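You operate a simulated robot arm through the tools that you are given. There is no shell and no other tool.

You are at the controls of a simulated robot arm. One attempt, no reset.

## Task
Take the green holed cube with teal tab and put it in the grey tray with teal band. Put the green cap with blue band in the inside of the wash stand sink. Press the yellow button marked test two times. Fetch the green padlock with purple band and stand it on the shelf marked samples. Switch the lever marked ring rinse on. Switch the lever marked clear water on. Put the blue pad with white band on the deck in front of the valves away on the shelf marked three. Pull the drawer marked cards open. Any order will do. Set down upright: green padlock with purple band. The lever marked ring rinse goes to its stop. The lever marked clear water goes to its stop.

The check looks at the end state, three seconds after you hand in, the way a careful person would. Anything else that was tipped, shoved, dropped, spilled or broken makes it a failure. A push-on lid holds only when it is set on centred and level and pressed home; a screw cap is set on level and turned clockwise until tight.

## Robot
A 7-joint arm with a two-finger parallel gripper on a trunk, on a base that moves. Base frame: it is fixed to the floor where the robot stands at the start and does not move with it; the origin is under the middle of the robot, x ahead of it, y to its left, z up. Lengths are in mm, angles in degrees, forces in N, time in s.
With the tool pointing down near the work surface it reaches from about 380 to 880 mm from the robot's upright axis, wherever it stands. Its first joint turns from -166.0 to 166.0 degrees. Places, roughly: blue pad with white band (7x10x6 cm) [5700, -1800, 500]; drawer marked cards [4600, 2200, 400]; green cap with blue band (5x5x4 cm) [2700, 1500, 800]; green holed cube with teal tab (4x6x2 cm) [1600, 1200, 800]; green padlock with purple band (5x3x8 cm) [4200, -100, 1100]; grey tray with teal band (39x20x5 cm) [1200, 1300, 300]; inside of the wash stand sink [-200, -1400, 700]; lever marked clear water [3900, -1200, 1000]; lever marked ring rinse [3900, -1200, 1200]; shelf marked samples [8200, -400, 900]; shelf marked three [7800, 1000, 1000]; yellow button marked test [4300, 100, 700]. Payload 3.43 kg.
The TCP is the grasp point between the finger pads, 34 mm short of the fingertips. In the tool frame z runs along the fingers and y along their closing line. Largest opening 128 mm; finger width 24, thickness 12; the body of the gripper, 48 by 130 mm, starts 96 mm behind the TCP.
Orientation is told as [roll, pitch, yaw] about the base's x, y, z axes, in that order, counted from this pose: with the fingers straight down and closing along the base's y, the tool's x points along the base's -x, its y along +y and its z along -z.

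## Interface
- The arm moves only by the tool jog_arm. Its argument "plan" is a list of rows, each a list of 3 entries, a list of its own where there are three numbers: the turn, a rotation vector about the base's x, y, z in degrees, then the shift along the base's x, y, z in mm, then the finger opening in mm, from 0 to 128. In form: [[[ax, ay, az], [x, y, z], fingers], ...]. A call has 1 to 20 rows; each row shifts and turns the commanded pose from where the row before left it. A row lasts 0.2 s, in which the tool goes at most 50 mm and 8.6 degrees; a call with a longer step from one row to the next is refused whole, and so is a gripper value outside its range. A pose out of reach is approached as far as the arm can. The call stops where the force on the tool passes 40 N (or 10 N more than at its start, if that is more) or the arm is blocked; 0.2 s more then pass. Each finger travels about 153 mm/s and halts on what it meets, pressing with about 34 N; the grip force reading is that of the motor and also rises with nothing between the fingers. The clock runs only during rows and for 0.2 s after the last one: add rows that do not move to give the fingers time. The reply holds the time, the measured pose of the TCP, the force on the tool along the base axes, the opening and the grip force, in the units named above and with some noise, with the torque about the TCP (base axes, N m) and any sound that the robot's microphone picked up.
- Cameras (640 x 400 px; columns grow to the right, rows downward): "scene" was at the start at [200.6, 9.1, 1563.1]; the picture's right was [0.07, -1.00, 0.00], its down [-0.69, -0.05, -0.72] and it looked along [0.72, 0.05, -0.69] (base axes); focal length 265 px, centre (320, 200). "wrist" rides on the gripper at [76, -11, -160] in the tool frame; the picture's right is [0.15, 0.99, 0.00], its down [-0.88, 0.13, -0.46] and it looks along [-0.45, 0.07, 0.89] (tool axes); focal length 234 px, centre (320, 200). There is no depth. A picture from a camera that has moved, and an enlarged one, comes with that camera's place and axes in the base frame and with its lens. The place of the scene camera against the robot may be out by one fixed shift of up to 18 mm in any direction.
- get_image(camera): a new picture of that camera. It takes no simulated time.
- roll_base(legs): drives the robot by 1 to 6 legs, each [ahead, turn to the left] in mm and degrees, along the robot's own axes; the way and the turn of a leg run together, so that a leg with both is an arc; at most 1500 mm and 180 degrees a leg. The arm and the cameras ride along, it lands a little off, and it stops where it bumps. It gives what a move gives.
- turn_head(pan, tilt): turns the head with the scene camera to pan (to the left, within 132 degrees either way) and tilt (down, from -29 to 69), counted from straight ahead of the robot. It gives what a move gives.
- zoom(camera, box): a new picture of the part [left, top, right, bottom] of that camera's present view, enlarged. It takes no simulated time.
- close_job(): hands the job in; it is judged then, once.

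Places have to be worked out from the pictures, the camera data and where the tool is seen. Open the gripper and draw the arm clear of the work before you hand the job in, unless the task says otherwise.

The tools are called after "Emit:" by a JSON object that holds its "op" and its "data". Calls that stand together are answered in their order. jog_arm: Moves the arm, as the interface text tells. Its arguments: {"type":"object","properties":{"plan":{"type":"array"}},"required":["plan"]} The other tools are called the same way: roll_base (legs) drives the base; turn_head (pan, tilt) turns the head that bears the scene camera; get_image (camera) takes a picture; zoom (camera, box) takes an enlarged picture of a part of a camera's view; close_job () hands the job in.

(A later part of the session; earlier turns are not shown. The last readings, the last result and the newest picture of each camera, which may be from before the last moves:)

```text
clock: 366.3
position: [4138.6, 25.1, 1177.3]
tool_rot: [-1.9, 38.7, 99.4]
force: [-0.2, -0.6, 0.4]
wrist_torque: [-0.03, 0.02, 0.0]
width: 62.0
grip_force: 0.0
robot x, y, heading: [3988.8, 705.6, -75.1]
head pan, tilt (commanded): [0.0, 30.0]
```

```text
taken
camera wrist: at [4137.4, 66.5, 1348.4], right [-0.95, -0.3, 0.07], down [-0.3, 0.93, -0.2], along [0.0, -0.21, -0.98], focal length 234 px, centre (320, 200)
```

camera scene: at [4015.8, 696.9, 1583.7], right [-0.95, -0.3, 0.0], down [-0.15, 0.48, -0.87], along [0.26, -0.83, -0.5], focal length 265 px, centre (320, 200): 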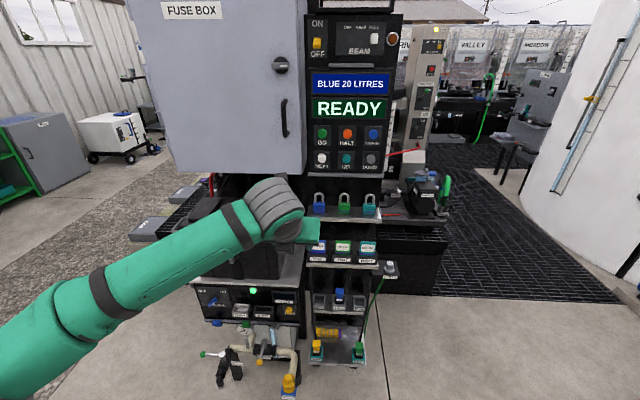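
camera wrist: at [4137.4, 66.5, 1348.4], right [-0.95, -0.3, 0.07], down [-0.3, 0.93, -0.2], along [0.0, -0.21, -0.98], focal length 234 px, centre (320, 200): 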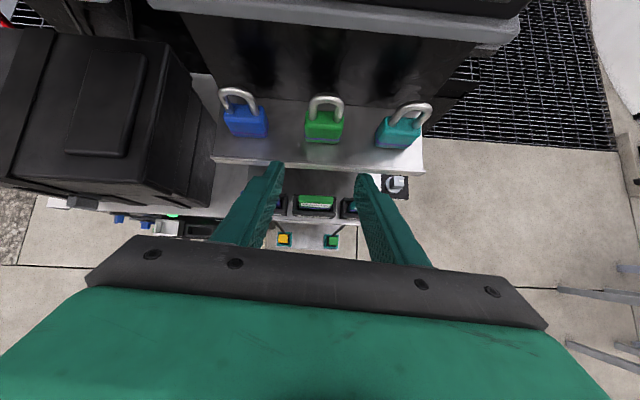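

The padlock is centred on the tool. I advance the tool over it at this height with the fingers on both sides.

Emit:
{"op": "jog_arm", "data": {"plan": [[[0, 0, 0], [5, -32, 0], 62], [[0, 0, 0], [8, -31, 0], 62], [[0, 0, 0], [7, -27, 0], 62], [[0, 0, 0], [0, 0, 0], 62]]}}

Emit:
{"op": "get_image", "data": {"camera": "wrist"}}

Emit:
{"op": "zoom", "data": {"camera": "scene", "box": [260, 140, 420, 240]}}

```text
clock: 367.3
position: [4159.0, -62.7, 1176.1]
tool_rot: [-2.0, 38.9, 99.4]
force: [-0.1, 0.2, 0.1]
wrist_torque: [0.01, 0.02, -0.01]
width: 62.2
grip_force: 0.1
robot x, y, heading: [3988.2, 702.3, -75.1]
head pan, tilt (commanded): [0.0, 30.0]
```

```text
taken
camera wrist: at [4157.2, -22.4, 1347.3], right [-0.95, -0.3, 0.07], down [-0.3, 0.93, -0.2], along [0.0, -0.21, -0.98], focal length 234 px, centre (320, 200)
```

wrist: 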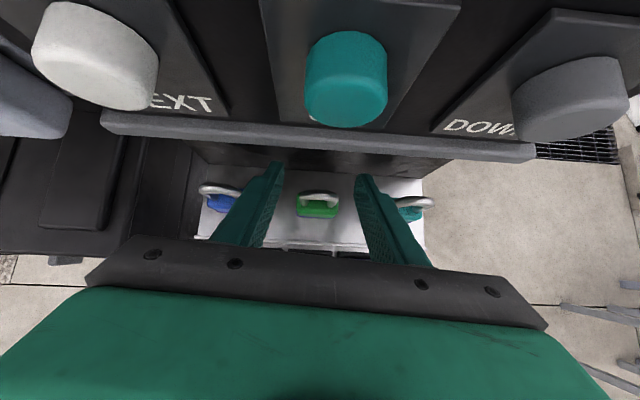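

```text
4.00 times, centred on (340, 190) of scene
camera zoom: at [4053.5, 519.0, 1583.7], right [-0.97, -0.26, 0.0], down [-0.13, 0.48, -0.87], along [0.22, -0.84, -0.5], focal length 1059 px, centre (240, 240)
```

zoom: 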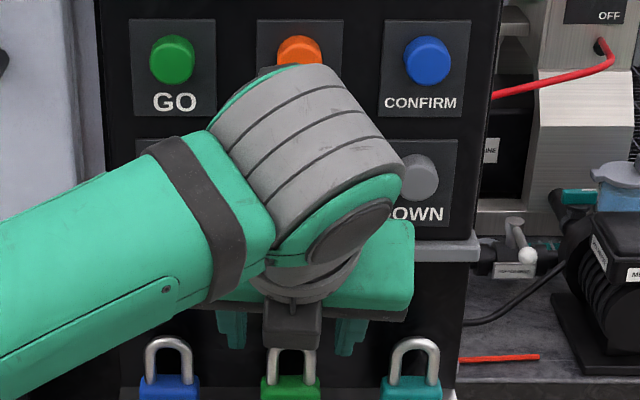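

Tool is centred over the padlock, hand clear of the console buttons. I lower in small steps.

Emit:
{"op": "jog_arm", "data": {"plan": [[[0, 0, 0], [-2, 4, -16], 62], [[0, 0, 0], [0, 0, -16], 62], [[0, 0, 0], [0, 0, -16], 62], [[0, 0, 0], [0, 0, -8], 62], [[0, 0, 0], [0, 0, 0], 62]]}}

Emit:
{"op": "get_image", "data": {"camera": "wrist"}}

```text
clock: 368.5
position: [4155.3, -58.9, 1119.9]
tool_rot: [-1.9, 38.8, 99.4]
force: [1.2, -1.4, -0.2]
wrist_torque: [-0.02, 0.01, 0.02]
width: 61.9
grip_force: 0.1
robot x, y, heading: [3990.8, 704.7, -75.4]
head pan, tilt (commanded): [0.0, 30.0]
```

```text
taken
camera wrist: at [4155.6, -19.2, 1292.3], right [-0.95, -0.3, 0.07], down [-0.3, 0.93, -0.2], along [0.0, -0.21, -0.98], focal length 234 px, centre (320, 200)
```

wrist: 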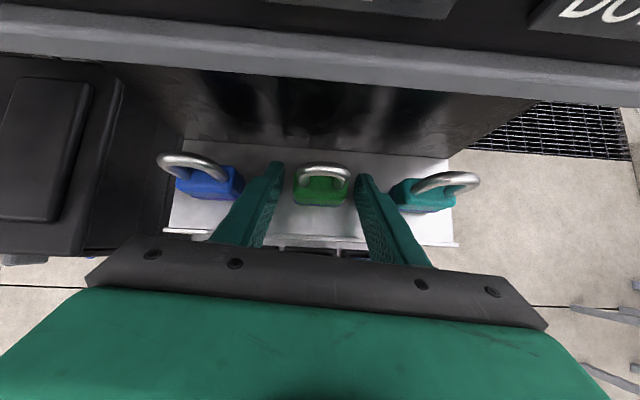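

Pads now overlap the body. I go 5 mm lower and close.

Emit:
{"op": "jog_arm", "data": {"plan": [[[0, 0, 0], [0, 0, -5], 62], [[0, 0, 0], [0, 0, 0], 56], [[0, 0, 0], [0, 0, 0], 44], [[0, 0, 0], [0, 0, 0], 30], [[0, 0, 0], [0, 0, 0], 30]]}}

Emit:
{"op": "get_image", "data": {"camera": "wrist"}}

```text
clock: 369.4
position: [4153.0, -60.9, 1118.6]
tool_rot: [-1.3, 39.4, 99.3]
force: [0.2, 0.7, 4.1]
wrist_torque: [-0.09, 0.14, -0.02]
width: 41.9
grip_force: 10.3
robot x, y, heading: [3991.0, 705.4, -75.1]
head pan, tilt (commanded): [0.0, 30.0]
stopped in row 4: the force on the tool passed its limit at 46 N (the readings are from after the stop); the commanded pose is now the measured one
```

```text
taken
camera wrist: at [4152.1, -19.2, 1291.1], right [-0.95, -0.29, 0.07], down [-0.3, 0.93, -0.21], along [-0.01, -0.22, -0.98], focal length 234 px, centre (320, 200)
```

wrist: 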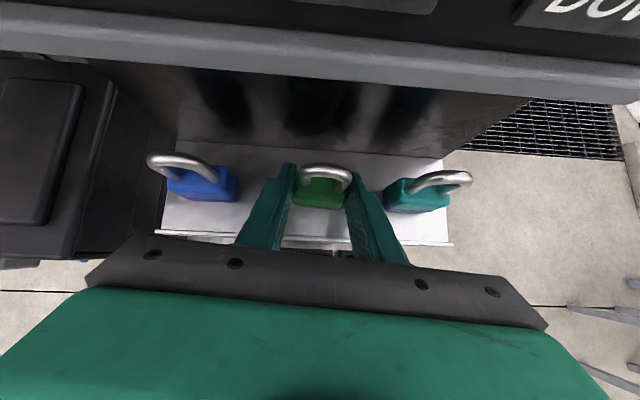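

There was a brief contact while closing. I relieve it by lifting 2 mm and finish closing.

Emit:
{"op": "jog_arm", "data": {"plan": [[[0, 0, 0], [0, 0, 2], 42], [[0, 0, 0], [0, 0, 0], 34], [[0, 0, 0], [0, 0, 0], 30], [[0, 0, 0], [0, 0, 0], 30]]}}

Emit:
{"op": "get_image", "data": {"camera": "wrist"}}

```text
clock: 370.4
position: [4151.4, -62.8, 1119.4]
tool_rot: [-1.5, 39.3, 99.3]
force: [0.3, -0.3, -0.2]
wrist_torque: [0.01, -0.02, 0.0]
width: 41.6
grip_force: 34.0
robot x, y, heading: [3987.4, 700.2, -75.0]
head pan, tilt (commanded): [0.0, 30.0]
```

```text
taken
camera wrist: at [4152.4, -19.7, 1292.2], right [-0.95, -0.29, 0.07], down [-0.3, 0.93, -0.21], along [-0.01, -0.22, -0.98], focal length 234 px, centre (320, 200)
```

wrist: 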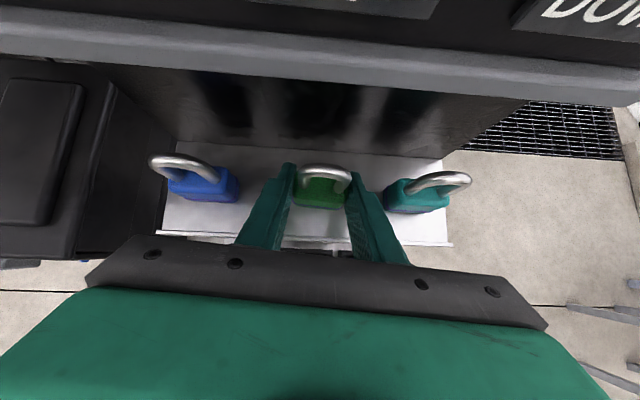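

Held (41.6 mm wide, 34 N). I lift it a little and back straight out with the base.

Emit:
{"op": "jog_arm", "data": {"plan": [[[0, 0, 0], [0, 0, 6], 30], [[0, 0, 0], [0, 0, 8], 30], [[0, 0, 0], [0, 0, 6], 30], [[0, 0, 0], [0, 0, 0], 30]]}}

Emit:
{"op": "roll_base", "data": {"legs": [[-350, 0]]}}

Emit:
{"op": "get_image", "data": {"camera": "wrist"}}

Emit:
{"op": "get_image", "data": {"camera": "scene"}}

```text
clock: 371.4
position: [4151.0, -61.3, 1141.0]
tool_rot: [-1.5, 39.3, 99.3]
force: [0.9, -1.2, -0.9]
wrist_torque: [0.02, 0.01, 0.0]
width: 41.6
grip_force: 34.0
robot x, y, heading: [3989.7, 703.3, -75.1]
head pan, tilt (commanded): [0.0, 30.0]
```

```text
clock: 373.7
position: [4057.0, 281.6, 1139.8]
tool_rot: [-1.4, 39.3, 98.9]
force: [1.0, -0.1, -0.9]
wrist_torque: [-0.01, 0.04, -0.02]
width: 41.2
grip_force: 34.2
robot x, y, heading: [3897.7, 1048.2, -75.6]
head pan, tilt (commanded): [0.0, 30.0]
```

```text
taken
camera wrist: at [4057.5, 323.4, 1312.3], right [-0.96, -0.28, 0.07], down [-0.29, 0.93, -0.21], along [-0.01, -0.22, -0.98], focal length 234 px, centre (320, 200)
```

wrist: 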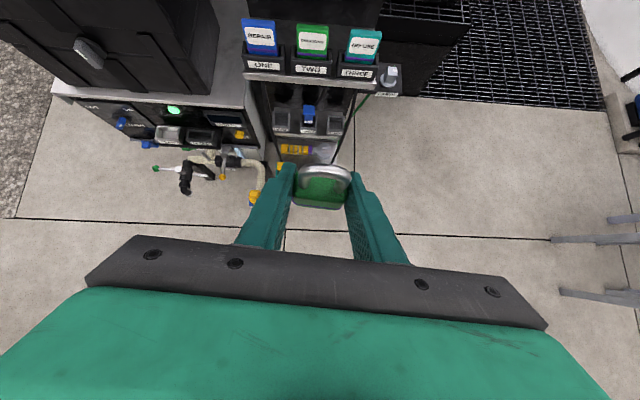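

```text
taken
camera scene: at [3962.0, 862.6, 1583.7], right [-0.97, -0.25, 0.0], down [-0.13, 0.48, -0.87], along [0.22, -0.84, -0.5], focal length 265 px, centre (320, 200)
```

scene: 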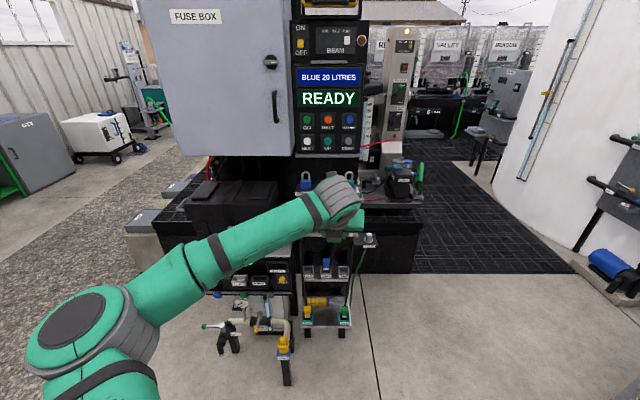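

The padlock hangs safely in the gripper. I draw the arm in somewhat, turn down the aisle and drive toward the racks at the far wall.

Emit:
{"op": "jog_arm", "data": {"plan": [[[0, 0, 0], [-10, 36, 0], 30], [[0, 0, 0], [-10, 36, 0], 30], [[0, 0, 0], [-10, 36, 0], 30], [[0, 0, 0], [-10, 36, 0], 30], [[0, 0, 0], [0, 0, 0], 30]]}}

Emit:
{"op": "roll_base", "data": {"legs": [[0, 90], [1400, 0]]}}

Emit:
{"op": "turn_head", "data": {"pan": -15, "tilt": 15}}

Emit:
{"op": "get_image", "data": {"camera": "scene"}}

```text
clock: 374.9
position: [4014.0, 426.8, 1139.8]
tool_rot: [-1.5, 39.3, 98.9]
force: [0.7, 0.5, -0.9]
wrist_torque: [0.05, 0.02, -0.03]
width: 41.6
grip_force: 34.2
robot x, y, heading: [3897.1, 1045.8, -75.4]
head pan, tilt (commanded): [0.0, 30.0]
```

```text
clock: 386.3
position: [5894.5, 1511.0, 1138.7]
tool_rot: [-1.4, 39.2, -171.5]
force: [-0.5, -0.2, -0.7]
wrist_torque: [-0.04, 0.02, 0.01]
width: 41.4
grip_force: 33.6
robot x, y, heading: [5272.9, 1401.2, 14.3]
head pan, tilt (commanded): [0.0, 30.0]
```

```text
clock: 387.1
position: [5894.4, 1511.8, 1138.2]
tool_rot: [-1.4, 39.3, -171.5]
force: [-0.2, -0.6, -1.4]
wrist_torque: [0.01, -0.01, -0.06]
width: 41.3
grip_force: 33.8
robot x, y, heading: [5274.1, 1398.1, 13.9]
head pan, tilt (commanded): [-15.0, 15.0]
```

```text
taken
camera scene: at [5480.7, 1428.9, 1607.8], right [-0.02, -1.0, 0.0], down [-0.26, 0.0, -0.97], along [0.97, -0.02, -0.26], focal length 265 px, centre (320, 200)
```

scene: 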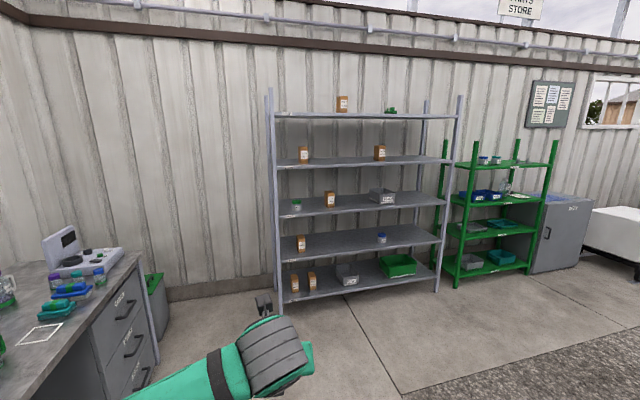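

Both racks are in view. I zoom in to read the shelf labels.

Emit:
{"op": "zoom", "data": {"camera": "scene", "box": [420, 120, 580, 220]}}

Emit:
{"op": "zoom", "data": {"camera": "scene", "box": [420, 190, 580, 290]}}

Emit:
{"op": "zoom", "data": {"camera": "scene", "box": [260, 90, 460, 215]}}

Emit:
{"op": "zoom", "data": {"camera": "scene", "box": [260, 190, 460, 315]}}

```text
4.00 times, centred on (500, 170) of scene
camera zoom: at [5480.7, 1428.9, 1607.8], right [-0.02, -1.0, 0.0], down [-0.26, 0.0, -0.97], along [0.97, -0.02, -0.26], focal length 1059 px, centre (-400, 320)
```

zoom: 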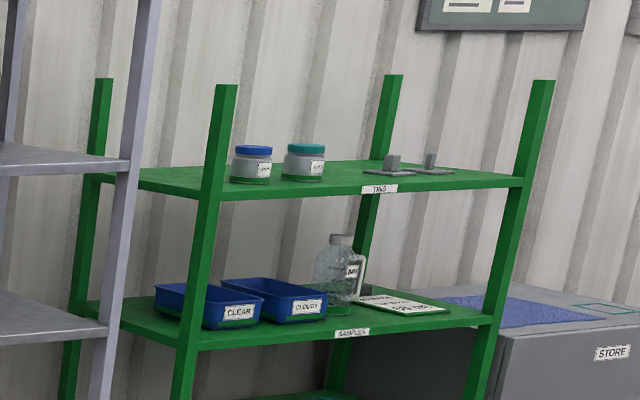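

```text
4.00 times, centred on (500, 240) of scene
camera zoom: at [5480.7, 1428.9, 1607.8], right [-0.02, -1.0, 0.0], down [-0.26, 0.0, -0.97], along [0.97, -0.02, -0.26], focal length 1059 px, centre (-400, 40)
```

zoom: 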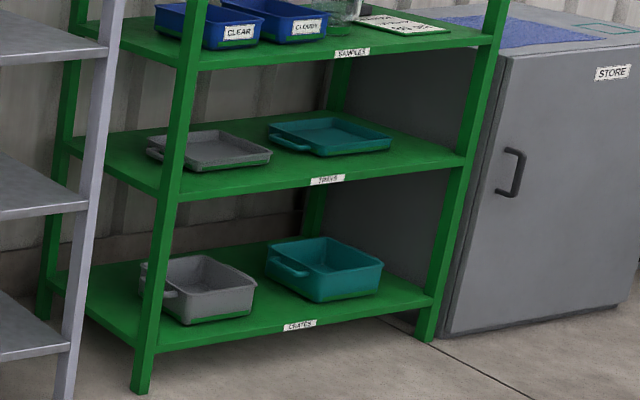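

```text
3.20 times, centred on (360, 152) of scene
camera zoom: at [5480.7, 1428.9, 1607.8], right [-0.02, -1.0, 0.0], down [-0.26, 0.0, -0.97], along [0.97, -0.02, -0.26], focal length 847 px, centre (192, 352)
```

zoom: 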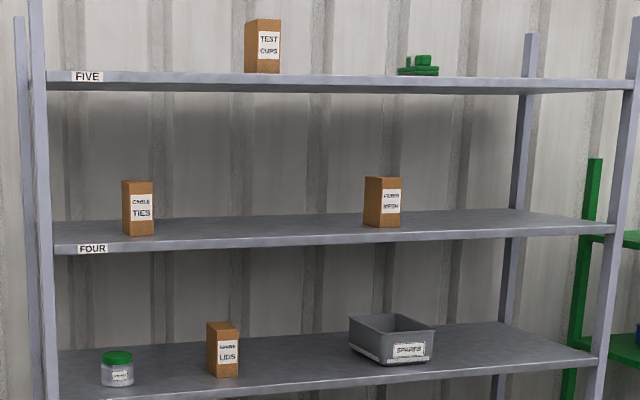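

```text
3.20 times, centred on (360, 252) of scene
camera zoom: at [5480.7, 1428.9, 1607.8], right [-0.02, -1.0, 0.0], down [-0.26, 0.0, -0.97], along [0.97, -0.02, -0.26], focal length 847 px, centre (192, 32)
```

zoom: 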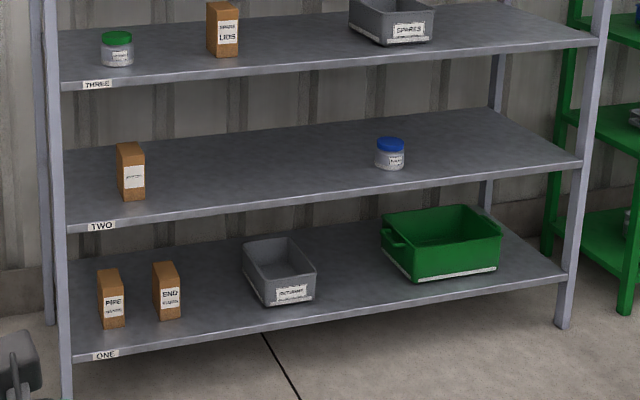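

The SAMPLES shelf is the second from top on the green rack (front edge s≈7590, p −2050…−3020, z≈900); shelf THREE is on the grey rack. I drive to stand before the green rack.

Emit:
{"op": "roll_base", "data": {"legs": [[0, -58], [1300, 0], [1200, 0], [0, 59]]}}

Emit:
{"op": "turn_head", "data": {"pan": -15, "tilt": 30}}

Emit:
{"op": "get_image", "data": {"camera": "scene"}}

Emit:
{"op": "get_image", "data": {"camera": "wrist"}}

```text
clock: 404.9
position: [7698.2, -139.7, 1140.0]
tool_rot: [-1.4, 39.3, -169.2]
force: [0.7, 0.0, -1.4]
wrist_torque: [0.01, 0.04, -0.01]
width: 41.7
grip_force: 34.3
robot x, y, heading: [7081.3, -276.1, 16.8]
head pan, tilt (commanded): [-15.0, 15.0]
```

```text
clock: 405.7
position: [7697.0, -139.7, 1140.5]
tool_rot: [-1.5, 39.2, -169.3]
force: [0.3, -0.4, -1.4]
wrist_torque: [-0.03, -0.01, 0.0]
width: 41.5
grip_force: 34.1
robot x, y, heading: [7078.2, -272.2, 16.3]
head pan, tilt (commanded): [-15.0, 30.0]
```

```text
taken
camera scene: at [7285.1, -238.7, 1583.8], right [0.03, -1.0, 0.0], down [-0.5, -0.01, -0.87], along [0.87, 0.02, -0.5], focal length 265 px, centre (320, 200)
```

scene: 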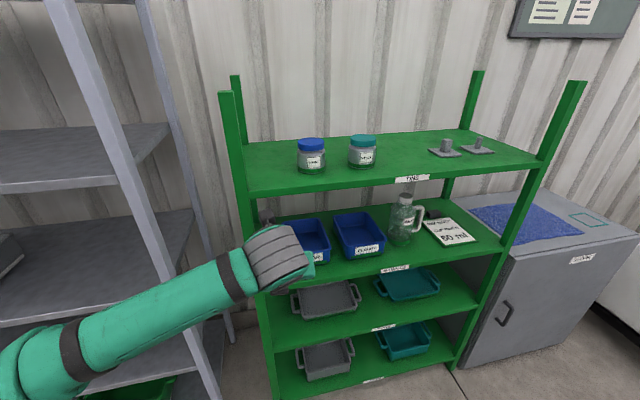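

```text
taken
camera wrist: at [7655.4, -141.3, 1311.3], right [0.31, -0.95, 0.07], down [-0.92, -0.32, -0.21], along [0.22, 0.0, -0.98], focal length 234 px, centre (320, 200)
```

wrist: 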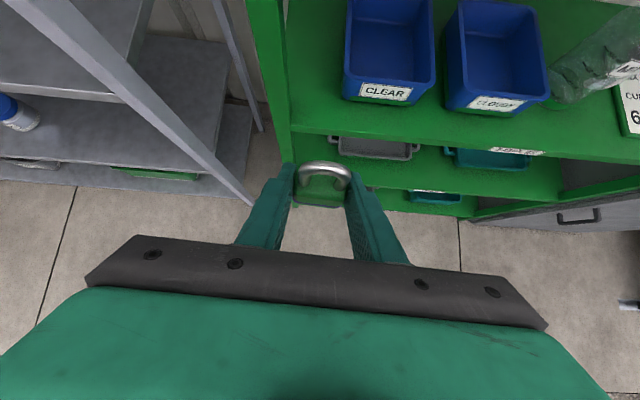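

I zoom on the SAMPLES shelf to find a free spot.

Emit:
{"op": "zoom", "data": {"camera": "scene", "box": [260, 160, 560, 300]}}

Emit:
{"op": "zoom", "data": {"camera": "scene", "box": [380, 185, 508, 265]}}

```text
2.13 times, centred on (410, 230) of scene
camera zoom: at [7285.1, -238.7, 1583.8], right [0.03, -1.0, 0.0], down [-0.5, -0.01, -0.87], along [0.87, 0.02, -0.5], focal length 565 px, centre (128, 136)
```

zoom: 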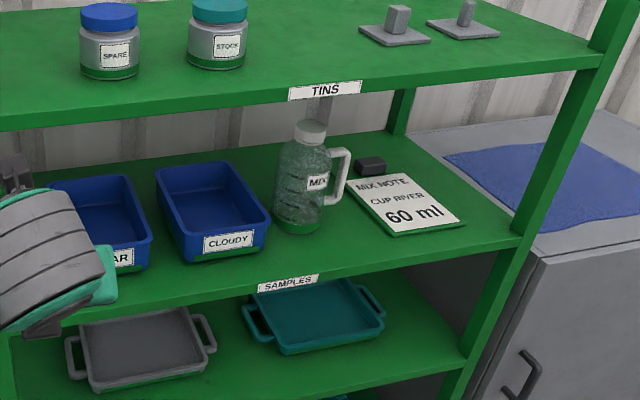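

```text
5.00 times, centred on (444, 225) of scene
camera zoom: at [7285.1, -238.7, 1583.8], right [0.03, -1.0, 0.0], down [-0.5, -0.01, -0.87], along [0.87, 0.02, -0.5], focal length 1324 px, centre (-300, 75)
```

zoom: 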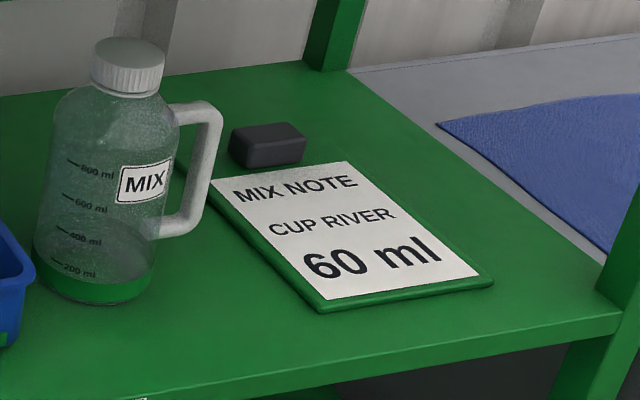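

There is a free patch between the CLOUDY bin, the jug and the card, around s≈7640, p≈−2672 (shelf top z≈914). I shift the base right by about 540 mm to line up with it.

Emit:
{"op": "roll_base", "data": {"legs": [[0, -91], [540, 0], [0, 90]]}}

Emit:
{"op": "get_image", "data": {"camera": "wrist"}}

Emit:
{"op": "turn_head", "data": {"pan": 0, "tilt": 35}}

Emit:
{"op": "get_image", "data": {"camera": "scene"}}

```text
clock: 417.5
position: [7854.1, -672.6, 1141.1]
tool_rot: [-1.5, 39.3, -170.4]
force: [0.0, 0.1, -1.6]
wrist_torque: [-0.01, 0.01, -0.01]
width: 41.4
grip_force: 33.7
robot x, y, heading: [7233.1, -792.5, 15.2]
head pan, tilt (commanded): [-15.0, 30.0]
```

```text
taken
camera wrist: at [7810.0, -674.0, 1311.3], right [0.29, -0.95, 0.07], down [-0.93, -0.3, -0.21], along [0.22, -0.01, -0.98], focal length 234 px, centre (320, 200)
```

wrist: 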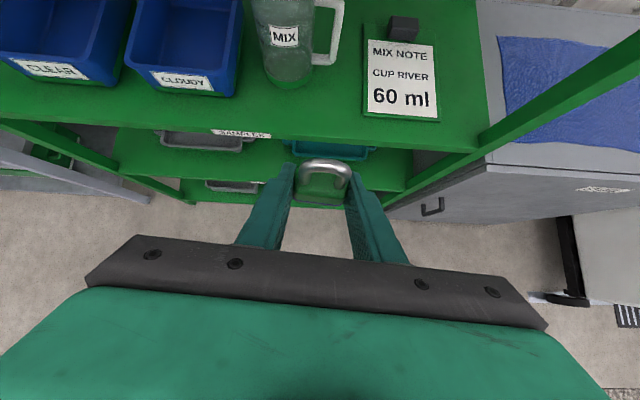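

```text
clock: 418.2
position: [7852.2, -672.5, 1139.6]
tool_rot: [-1.4, 39.3, -170.5]
force: [0.1, -0.2, -1.7]
wrist_torque: [0.0, 0.07, -0.02]
width: 41.4
grip_force: 33.9
robot x, y, heading: [7233.1, -797.1, 15.2]
head pan, tilt (commanded): [0.0, 35.0]
```

```text
taken
camera scene: at [7432.2, -740.4, 1575.9], right [0.26, -0.96, 0.0], down [-0.55, -0.15, -0.82], along [0.79, 0.22, -0.57], focal length 265 px, centre (320, 200)
```

scene: 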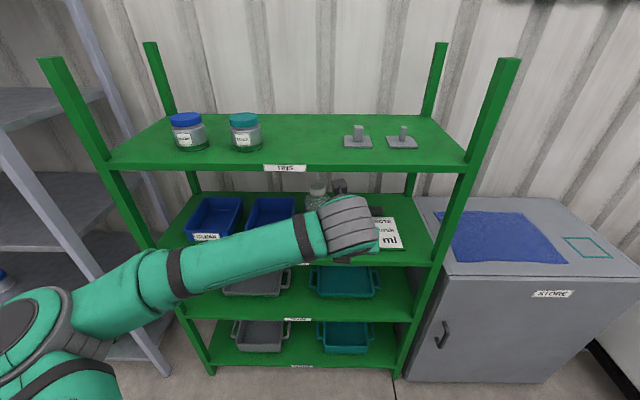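

The spot between jug and card is clear at about s 7630, p −2698. I drive 150 mm in, then lower in front of the shelf edge.

Emit:
{"op": "roll_base", "data": {"legs": [[150, 0]]}}

Emit:
{"op": "jog_arm", "data": {"plan": [[[0, 0, 0], [4, -14, 0], 30], [[0, 0, 0], [0, 0, -45], 30], [[0, 0, 0], [0, 0, -45], 30], [[0, 0, 0], [0, 0, -45], 30], [[0, 0, 0], [0, 0, -38], 30], [[0, 0, 0], [0, 0, 0], 30]]}}

Emit:
{"op": "get_image", "data": {"camera": "wrist"}}

Emit:
{"op": "get_image", "data": {"camera": "scene"}}

```text
clock: 419.6
position: [7996.9, -633.6, 1139.7]
tool_rot: [-1.4, 39.3, -170.4]
force: [0.1, 0.5, -0.2]
wrist_torque: [0.0, 0.0, 0.01]
width: 41.3
grip_force: 34.4
robot x, y, heading: [7377.8, -753.1, 15.3]
head pan, tilt (commanded): [0.0, 35.0]
```

```text
clock: 421.0
position: [8002.1, -648.9, 966.9]
tool_rot: [-1.5, 39.3, -170.5]
force: [0.2, 0.1, -1.6]
wrist_torque: [0.0, 0.0, 0.0]
width: 41.2
grip_force: 34.0
robot x, y, heading: [7376.8, -757.0, 15.3]
head pan, tilt (commanded): [0.0, 35.0]
```

```text
taken
camera wrist: at [7958.9, -650.3, 1138.8], right [0.29, -0.95, 0.07], down [-0.93, -0.3, -0.21], along [0.22, -0.01, -0.98], focal length 234 px, centre (320, 200)
```

wrist: 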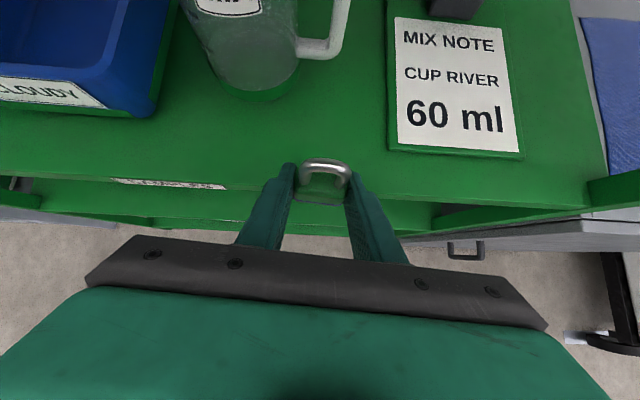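

```text
taken
camera scene: at [7576.1, -701.1, 1575.9], right [0.26, -0.96, 0.0], down [-0.55, -0.15, -0.82], along [0.79, 0.22, -0.57], focal length 265 px, centre (320, 200)
```

scene: 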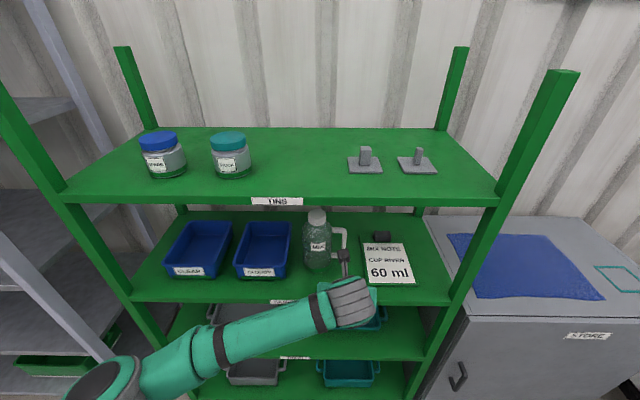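

Aligned with the gap. I move 65 mm in over the shelf at this height.

Emit:
{"op": "jog_arm", "data": {"plan": [[[0, 0, 0], [21, 5.7, 0], 30], [[0, 0, 0], [21, 5.7, 0], 30], [[0, 0, 0], [21, 5.7, 0], 30], [[0, 0, 0], [0, 0, 0], 30]]}}

Emit:
{"op": "get_image", "data": {"camera": "wrist"}}

Emit:
{"op": "zoom", "data": {"camera": "scene", "box": [260, 200, 452, 320]}}

```text
clock: 422.0
position: [8064.9, -630.3, 966.5]
tool_rot: [-1.4, 39.4, -170.5]
force: [0.5, 0.4, -1.3]
wrist_torque: [0.03, 0.03, -0.05]
width: 41.2
grip_force: 33.9
robot x, y, heading: [7376.3, -757.6, 15.4]
head pan, tilt (commanded): [0.0, 35.0]
```

```text
taken
camera wrist: at [8021.7, -632.1, 1138.8], right [0.29, -0.95, 0.07], down [-0.93, -0.3, -0.21], along [0.22, -0.01, -0.98], focal length 234 px, centre (320, 200)
```

wrist: 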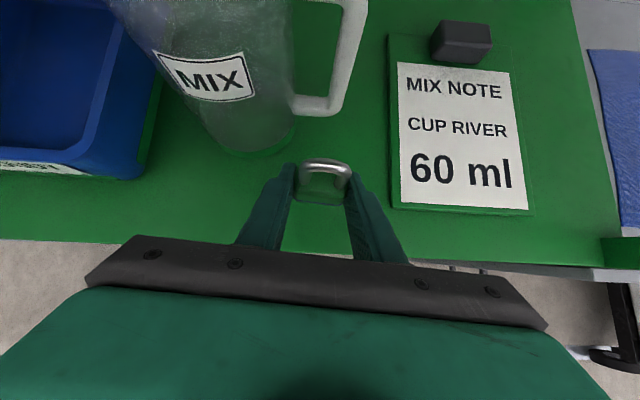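

```text
3.33 times, centred on (356, 260) of scene
camera zoom: at [7576.1, -701.1, 1575.9], right [0.26, -0.96, 0.0], down [-0.55, -0.15, -0.82], along [0.79, 0.22, -0.57], focal length 882 px, centre (200, 0)
```

zoom: 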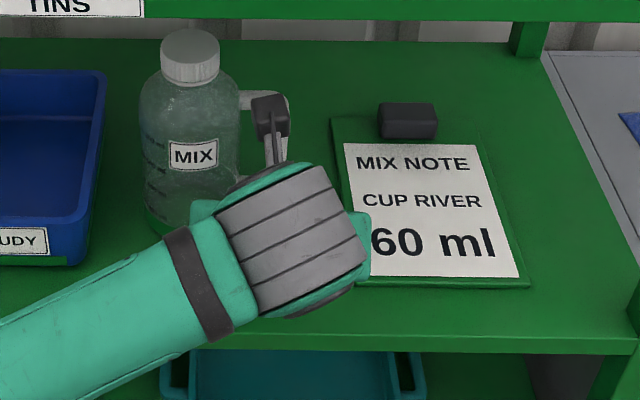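

Padlock is over the free patch; the jug is a bit close to the left finger, so I come back 12 mm and 4 mm right, then lower gently.

Emit:
{"op": "jog_arm", "data": {"plan": [[[0, 0, 0], [-10.5, -7.1, 0], 30], [[0, 0, 0], [0, 0, -4], 30], [[0, 0, 0], [0, 0, -3], 30], [[0, 0, 0], [0, 0, 0], 30]]}}

Emit:
{"op": "jog_arm", "data": {"plan": [[[0, 0, 0], [0, 0, -2], 30], [[0, 0, 0], [0, 0, -2], 30], [[0, 0, 0], [0, 0, -2], 30]]}}

```text
clock: 423.0
position: [8054.6, -637.9, 960.8]
tool_rot: [-1.4, 39.3, -170.4]
force: [0.0, -0.1, -1.9]
wrist_torque: [0.0, 0.04, -0.02]
width: 41.2
grip_force: 34.3
robot x, y, heading: [7378.7, -756.2, 15.3]
head pan, tilt (commanded): [0.0, 35.0]
```

```text
clock: 423.8
position: [8054.4, -637.7, 953.9]
tool_rot: [-1.5, 39.3, -170.5]
force: [-0.1, -0.5, -1.4]
wrist_torque: [-0.04, 0.04, 0.0]
width: 41.5
grip_force: 33.7
robot x, y, heading: [7378.8, -751.7, 15.2]
head pan, tilt (commanded): [0.0, 35.0]
```

No contact yet at z≈954. I continue in 2 mm steps.

Emit:
{"op": "jog_arm", "data": {"plan": [[[0, 0, 0], [0, 0, -2], 30], [[0, 0, 0], [0, 0, -2], 30], [[0, 0, 0], [0, 0, -2], 30]]}}

Emit:
{"op": "get_image", "data": {"camera": "wrist"}}

```text
clock: 424.6
position: [8053.4, -639.0, 947.0]
tool_rot: [-1.3, 39.2, -170.4]
force: [0.5, -0.7, 0.0]
wrist_torque: [0.0, 0.03, -0.03]
width: 41.0
grip_force: 34.0
robot x, y, heading: [7376.5, -750.8, 15.0]
head pan, tilt (commanded): [0.0, 35.0]
```

```text
taken
camera wrist: at [8010.5, -639.7, 1119.4], right [0.29, -0.95, 0.07], down [-0.93, -0.3, -0.21], along [0.22, -0.01, -0.98], focal length 234 px, centre (320, 200)
```

wrist: 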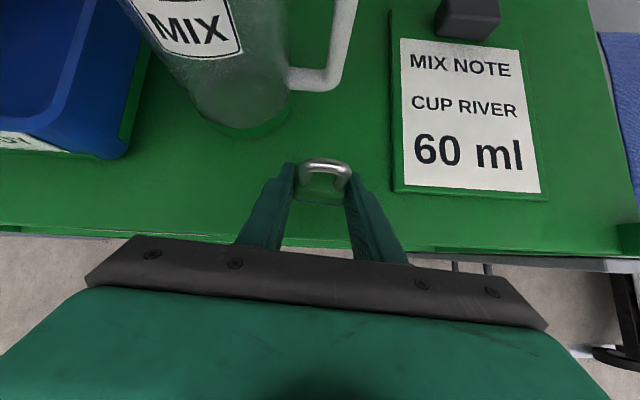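

Emit:
{"op": "jog_arm", "data": {"plan": [[[0, 0, 0], [0, 0, -2], 30], [[0, 0, 0], [0, 0, -2], 30], [[0, 0, 0], [0, 0, -2], 30]]}}

```text
clock: 425.4
position: [8054.0, -637.6, 941.5]
tool_rot: [-1.4, 39.2, -170.5]
force: [0.6, 0.2, -1.3]
wrist_torque: [0.0, 0.0, 0.03]
width: 41.1
grip_force: 34.1
robot x, y, heading: [7377.7, -753.7, 15.6]
head pan, tilt (commanded): [0.0, 35.0]
```

Still free at z≈941. Further down in 2 mm steps.

Emit:
{"op": "jog_arm", "data": {"plan": [[[0, 0, 0], [0, 0, -2], 30], [[0, 0, 0], [0, 0, -2], 30], [[0, 0, 0], [0, 0, -2], 30]]}}

Emit:
{"op": "zoom", "data": {"camera": "wrist", "box": [220, 120, 420, 245]}}

```text
clock: 426.2
position: [8052.0, -637.9, 936.3]
tool_rot: [-1.5, 39.3, -170.5]
force: [-0.3, 0.2, -0.9]
wrist_torque: [0.01, 0.02, 0.0]
width: 41.3
grip_force: 34.0
robot x, y, heading: [7374.7, -755.6, 15.0]
head pan, tilt (commanded): [0.0, 35.0]
```

```text
3.20 times, centred on (320, 182) of wrist
camera zoom: at [8010.5, -639.3, 1107.1], right [0.29, -0.95, 0.07], down [-0.93, -0.3, -0.21], along [0.22, -0.01, -0.98], focal length 749 px, centre (320, 256)
```

zoom: 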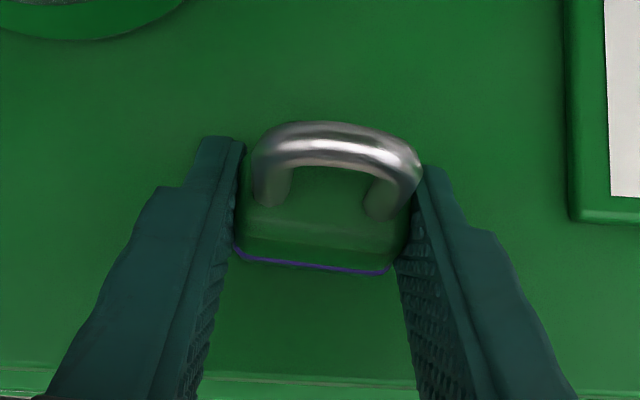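

Emit:
{"op": "jog_arm", "data": {"plan": [[[0, 0, 0], [0, 0, -2], 30], [[0, 0, 0], [0, 0, -2], 30], [[0, 0, 0], [0, 0, -2], 30]]}}

Emit:
{"op": "jog_arm", "data": {"plan": [[[0, 0, 0], [0, 0, -2], 30], [[0, 0, 0], [0, 0, -2], 30]]}}

```text
clock: 427.1
position: [8055.9, -637.7, 935.1]
tool_rot: [-1.3, 39.8, -170.4]
force: [-0.3, 0.3, 6.0]
wrist_torque: [-0.2, -0.03, -0.01]
width: 41.6
grip_force: 34.5
robot x, y, heading: [7377.7, -754.3, 15.6]
head pan, tilt (commanded): [0.0, 35.0]
stopped in row 3: the force on the tool passed its limit at 42 N (the readings are from after the stop); the commanded pose is now the measured one
```

```text
clock: 427.7
position: [8055.1, -637.4, 935.0]
tool_rot: [-1.2, 40.3, -170.4]
force: [0.1, -1.0, 6.5]
wrist_torque: [-0.18, -0.02, -0.03]
width: 41.4
grip_force: 34.1
robot x, y, heading: [7378.3, -751.1, 15.6]
head pan, tilt (commanded): [0.0, 35.0]
stopped in row 2: the force on the tool passed its limit at 43 N (the readings are from after the stop); the commanded pose is now the measured one
```

The padlock rests on the shelf (contact at z≈935). I relieve the pressure by half a millimetre and open the fingers gently.

Emit:
{"op": "jog_arm", "data": {"plan": [[[0, 0, 0], [0, 0, 0.5], 41], [[0, 0, 0], [0, 0, 0], 44], [[0, 0, 0], [0, 0, 0], 48], [[0, 0, 0], [0, 0, 0], 54], [[0, 0, 0], [0, 0, 0], 54]]}}

Emit:
{"op": "zoom", "data": {"camera": "wrist", "box": [220, 120, 420, 245]}}

```text
clock: 428.9
position: [8055.3, -636.2, 934.5]
tool_rot: [-1.0, 40.3, -170.3]
force: [-3.1, 6.7, 7.0]
wrist_torque: [0.06, -0.01, 0.01]
width: 50.1
grip_force: 0.1
robot x, y, heading: [7376.9, -753.8, 15.4]
head pan, tilt (commanded): [0.0, 35.0]
```

```text
3.20 times, centred on (320, 182) of wrist
camera zoom: at [8009.4, -637.7, 1105.1], right [0.29, -0.95, 0.08], down [-0.93, -0.3, -0.22], along [0.24, -0.01, -0.97], focal length 749 px, centre (320, 256)
```

zoom: 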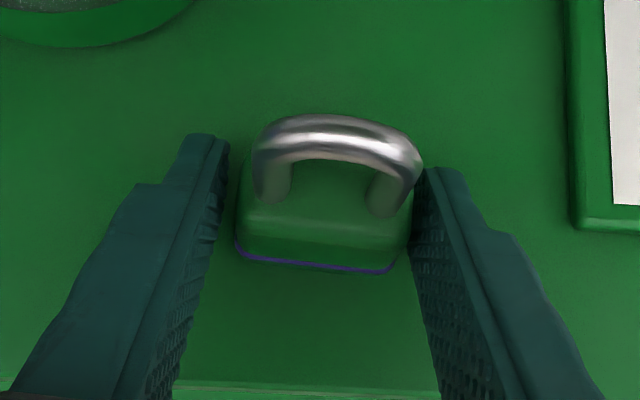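

Released; the right finger is still close. I raise 3 mm, centre around the padlock, and then withdraw up and back along the tool's axis.

Emit:
{"op": "jog_arm", "data": {"plan": [[[0, 0, 0], [0, 0, 3], 54], [[0, 0, 0], [0.8, -2.8, 0], 56], [[0, 0, 0], [0, 0, 0], 56]]}}

Emit:
{"op": "zoom", "data": {"camera": "wrist", "box": [220, 120, 420, 245]}}

```text
clock: 429.7
position: [8057.5, -640.7, 936.6]
tool_rot: [-1.1, 40.1, -170.4]
force: [0.7, -0.5, -0.4]
wrist_torque: [-0.01, 0.04, 0.01]
width: 56.2
grip_force: 0.0
robot x, y, heading: [7375.1, -758.5, 15.4]
head pan, tilt (commanded): [0.0, 35.0]
```

```text
3.20 times, centred on (320, 182) of wrist
camera zoom: at [8010.2, -640.9, 1107.9], right [0.29, -0.95, 0.08], down [-0.93, -0.3, -0.22], along [0.24, -0.01, -0.97], focal length 749 px, centre (320, 256)
```

zoom: 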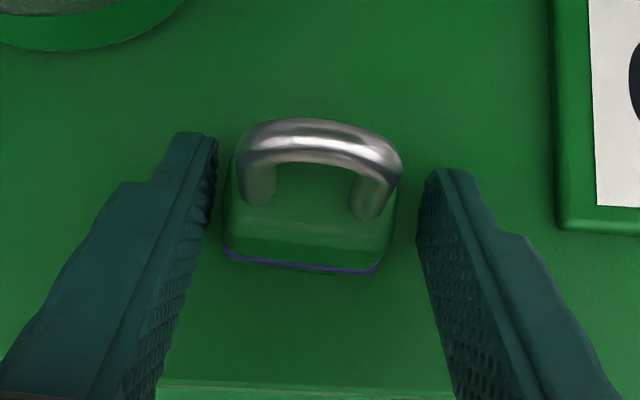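

Both fingers are clear of the padlock. I withdraw along the tool axis and then back the base off.

Emit:
{"op": "jog_arm", "data": {"plan": [[[0, 0, 0], [-12.4, -3.4, 15], 56], [[0, 0, 0], [-15.5, -4.3, 19], 56], [[0, 0, 0], [-20, -5.4, 22], 56], [[0, 0, 0], [-25, -6.8, 20], 56], [[0, 0, 0], [-30, -8, 10], 56], [[0, 0, 0], [0, 0, 0], 56]]}}

Emit:
{"op": "roll_base", "data": {"legs": [[-250, 0]]}}

Emit:
{"op": "get_image", "data": {"camera": "scene"}}

Emit:
{"op": "zoom", "data": {"camera": "scene", "box": [240, 150, 432, 270]}}

```text
clock: 431.1
position: [7953.3, -669.1, 1024.3]
tool_rot: [-1.0, 40.3, -170.5]
force: [-0.1, -0.2, -1.1]
wrist_torque: [-0.01, 0.0, -0.01]
width: 55.7
grip_force: 0.1
robot x, y, heading: [7375.2, -754.2, 15.3]
head pan, tilt (commanded): [0.0, 35.0]
```

```text
clock: 432.9
position: [7711.2, -735.5, 1022.3]
tool_rot: [-1.2, 40.3, -170.3]
force: [0.2, 0.3, -0.6]
wrist_torque: [0.02, -0.01, -0.02]
width: 56.2
grip_force: 0.0
robot x, y, heading: [7133.0, -822.1, 15.6]
head pan, tilt (commanded): [0.0, 35.0]
```

```text
taken
camera scene: at [7332.2, -767.8, 1575.9], right [0.27, -0.96, 0.0], down [-0.55, -0.15, -0.82], along [0.79, 0.22, -0.57], focal length 265 px, centre (320, 200)
```

scene: 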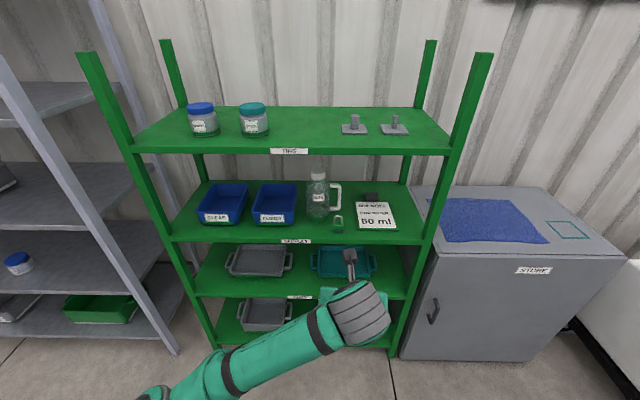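

```text
3.33 times, centred on (336, 210) of scene
camera zoom: at [7332.2, -767.8, 1575.9], right [0.27, -0.96, 0.0], down [-0.55, -0.15, -0.82], along [0.79, 0.22, -0.57], focal length 882 px, centre (267, 167)
```

zoom: 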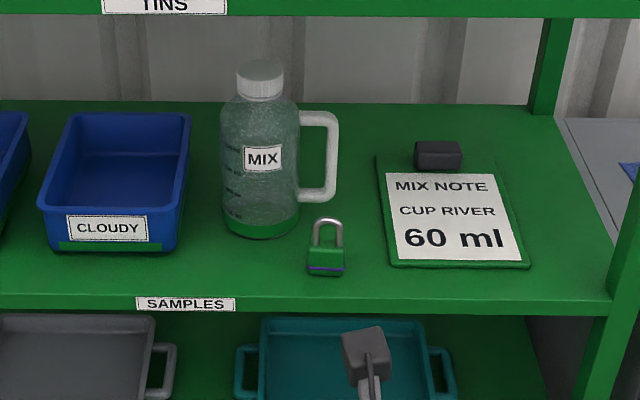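

The padlock stands upright on SAMPLES. Next the blue pad: I bring the tool vertical again and tuck it in.

Emit:
{"op": "jog_arm", "data": {"plan": [[[-2.1, 7.5, 0], [0, 0, 0], 56], [[-2.1, 7.5, 0], [0, 0, 5], 56], [[-2.1, 7.5, 0], [-10, -3, 5], 56], [[-2.1, 7.5, 0], [-15, -4, 5], 56], [[-2.1, 7.5, 0], [-20, -5, 5], 56], [[0, 0, 0], [0, 0, 0], 56]]}}

Emit:
{"op": "get_image", "data": {"camera": "scene"}}

```text
clock: 434.3
position: [7665.7, -745.2, 1043.9]
tool_rot: [2.7, 1.2, -169.0]
force: [0.3, -0.2, -0.4]
wrist_torque: [-0.01, -0.01, -0.01]
width: 56.0
grip_force: 0.0
robot x, y, heading: [7136.6, -823.4, 15.3]
head pan, tilt (commanded): [0.0, 35.0]
```

```text
taken
camera scene: at [7332.3, -767.8, 1575.9], right [0.27, -0.96, 0.0], down [-0.55, -0.15, -0.82], along [0.79, 0.22, -0.57], focal length 265 px, centre (320, 200)
```

scene: 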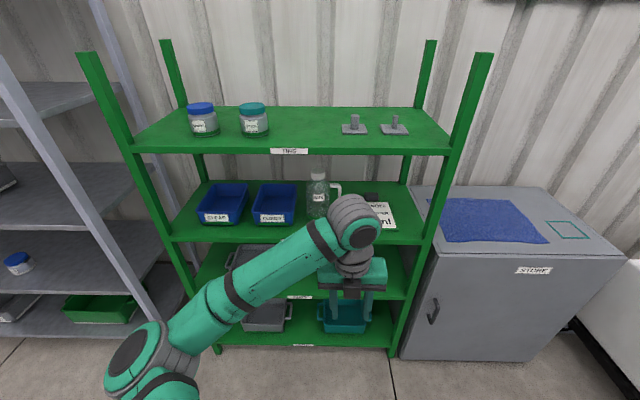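

Now I turn and drive toward the deck's gravel side, stopping short to look.

Emit:
{"op": "roll_base", "data": {"legs": [[0, -146], [800, 0], [0, -34]]}}

Emit:
{"op": "turn_head", "data": {"pan": 0, "tilt": 35}}

Emit:
{"op": "get_image", "data": {"camera": "scene"}}

```text
clock: 447.1
position: [6117.8, -1546.5, 1043.4]
tool_rot: [2.7, 1.5, 13.6]
force: [0.1, -0.1, 0.7]
wrist_torque: [0.03, -0.03, 0.01]
width: 56.3
grip_force: 0.0
robot x, y, heading: [6646.7, -1444.8, -162.3]
head pan, tilt (commanded): [0.0, 35.0]
```

```text
clock: 447.8
position: [6117.3, -1545.9, 1043.4]
tool_rot: [2.6, 1.4, 13.6]
force: [0.2, -0.4, 0.2]
wrist_torque: [-0.03, 0.03, 0.0]
width: 56.2
grip_force: 0.1
robot x, y, heading: [6643.0, -1447.8, -162.3]
head pan, tilt (commanded): [0.0, 35.0]
```

```text
taken
camera scene: at [6476.2, -1501.7, 1575.9], right [-0.3, 0.95, 0.0], down [0.55, 0.17, -0.82], along [-0.78, -0.25, -0.57], focal length 265 px, centre (320, 200)
```

scene: 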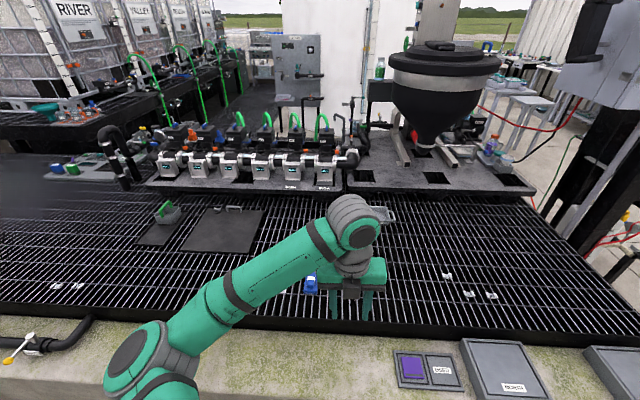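

The pad is at about (5719, −1789). A concrete curb lies between me and the grating; I tilt down to see how close I can get.

Emit:
{"op": "turn_head", "data": {"pan": 0, "tilt": 65}}

Emit:
{"op": "get_image", "data": {"camera": "scene"}}

Emit:
{"op": "get_image", "data": {"camera": "wrist"}}

```text
clock: 448.7
position: [6116.7, -1545.7, 1044.0]
tool_rot: [2.7, 1.4, 13.6]
force: [0.7, 0.3, 0.1]
wrist_torque: [0.0, -0.01, 0.0]
width: 55.8
grip_force: 0.1
robot x, y, heading: [6642.5, -1446.5, -162.4]
head pan, tilt (commanded): [0.0, 65.0]
```

```text
taken
camera scene: at [6502.2, -1493.4, 1536.1], right [-0.3, 0.95, 0.0], down [0.86, 0.28, -0.42], along [-0.4, -0.13, -0.91], focal length 265 px, centre (320, 200)
```

scene: 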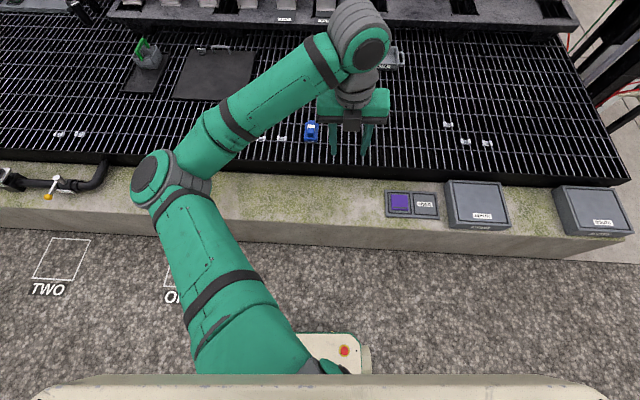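

```text
taken
camera wrist: at [6051.8, -1582.3, 1204.2], right [-0.37, 0.93, 0.05], down [0.84, 0.32, 0.44], along [0.39, 0.2, -0.9], focal length 234 px, centre (320, 200)
```

wrist: 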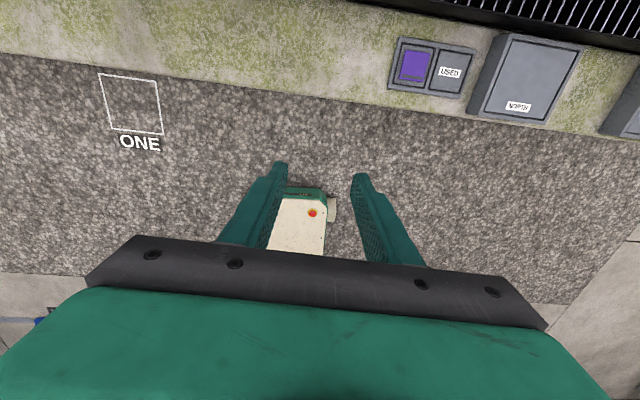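

The curb's outer face is about s≈5500 and its top about z≈450. I turn slightly and drive 340 mm closer, then look.

Emit:
{"op": "roll_base", "data": {"legs": [[0, 8.5], [340, 0]]}}

Emit:
{"op": "turn_head", "data": {"pan": 0, "tilt": 55}}

Emit:
{"op": "get_image", "data": {"camera": "scene"}}

Emit:
{"op": "get_image", "data": {"camera": "wrist"}}

```text
clock: 451.6
position: [5830.8, -1774.8, 1043.8]
tool_rot: [2.6, 1.4, 22.0]
force: [0.7, 1.0, -0.6]
wrist_torque: [0.0, 0.03, 0.0]
width: 55.9
grip_force: 0.1
robot x, y, heading: [6339.3, -1596.3, -153.8]
head pan, tilt (commanded): [0.0, 65.0]
```

```text
clock: 452.3
position: [5830.6, -1773.5, 1043.8]
tool_rot: [2.6, 1.4, 22.0]
force: [1.0, 0.4, 0.3]
wrist_torque: [0.03, 0.0, 0.0]
width: 56.2
grip_force: 0.0
robot x, y, heading: [6339.0, -1596.9, -153.8]
head pan, tilt (commanded): [0.0, 55.0]
```

```text
taken
camera scene: at [6194.5, -1672.2, 1547.6], right [-0.44, 0.9, 0.0], down [0.74, 0.36, -0.57], along [-0.51, -0.25, -0.82], focal length 265 px, centre (320, 200)
```

scene: 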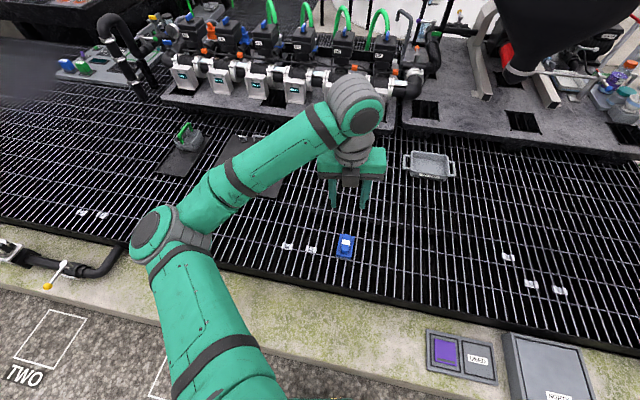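

```text
taken
camera wrist: at [5771.5, -1819.7, 1204.2], right [-0.51, 0.86, 0.05], down [0.79, 0.44, 0.44], along [0.36, 0.26, -0.9], focal length 234 px, centre (320, 200)
```

wrist: 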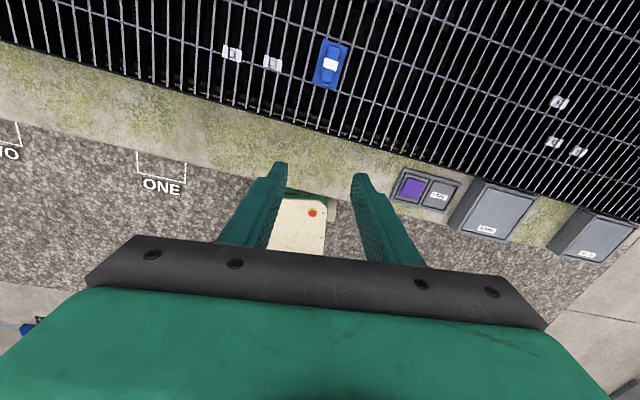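

Both cameras agree: pad at (5695, −1794), top z≈505. I zoom to see how its handle is oriented.

Emit:
{"op": "zoom", "data": {"camera": "wrist", "box": [280, 30, 380, 92]}}

Emit:
{"op": "zoom", "data": {"camera": "scene", "box": [300, 215, 396, 275]}}

```text
6.40 times, centred on (330, 61) of wrist
camera zoom: at [5771.5, -1819.7, 1204.2], right [-0.51, 0.86, 0.05], down [0.79, 0.44, 0.44], along [0.36, 0.26, -0.9], focal length 1499 px, centre (256, 1090)
```

zoom: 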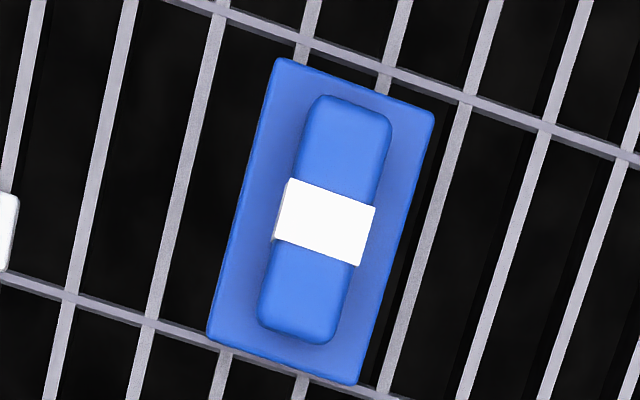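

```text
6.67 times, centred on (348, 245) of scene
camera zoom: at [6194.5, -1672.2, 1547.6], right [-0.44, 0.9, 0.0], down [0.74, 0.36, -0.57], along [-0.51, -0.25, -0.82], focal length 1765 px, centre (133, -100)
```

zoom: 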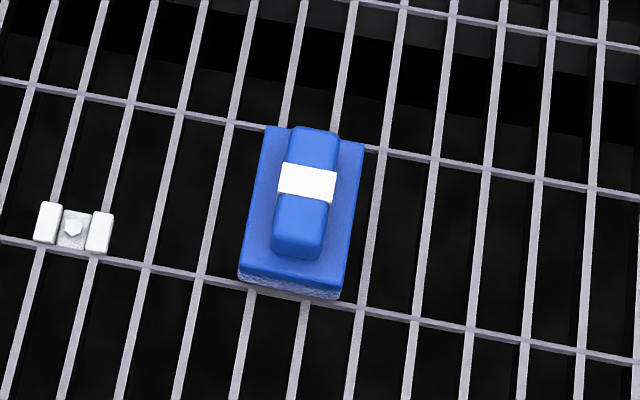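

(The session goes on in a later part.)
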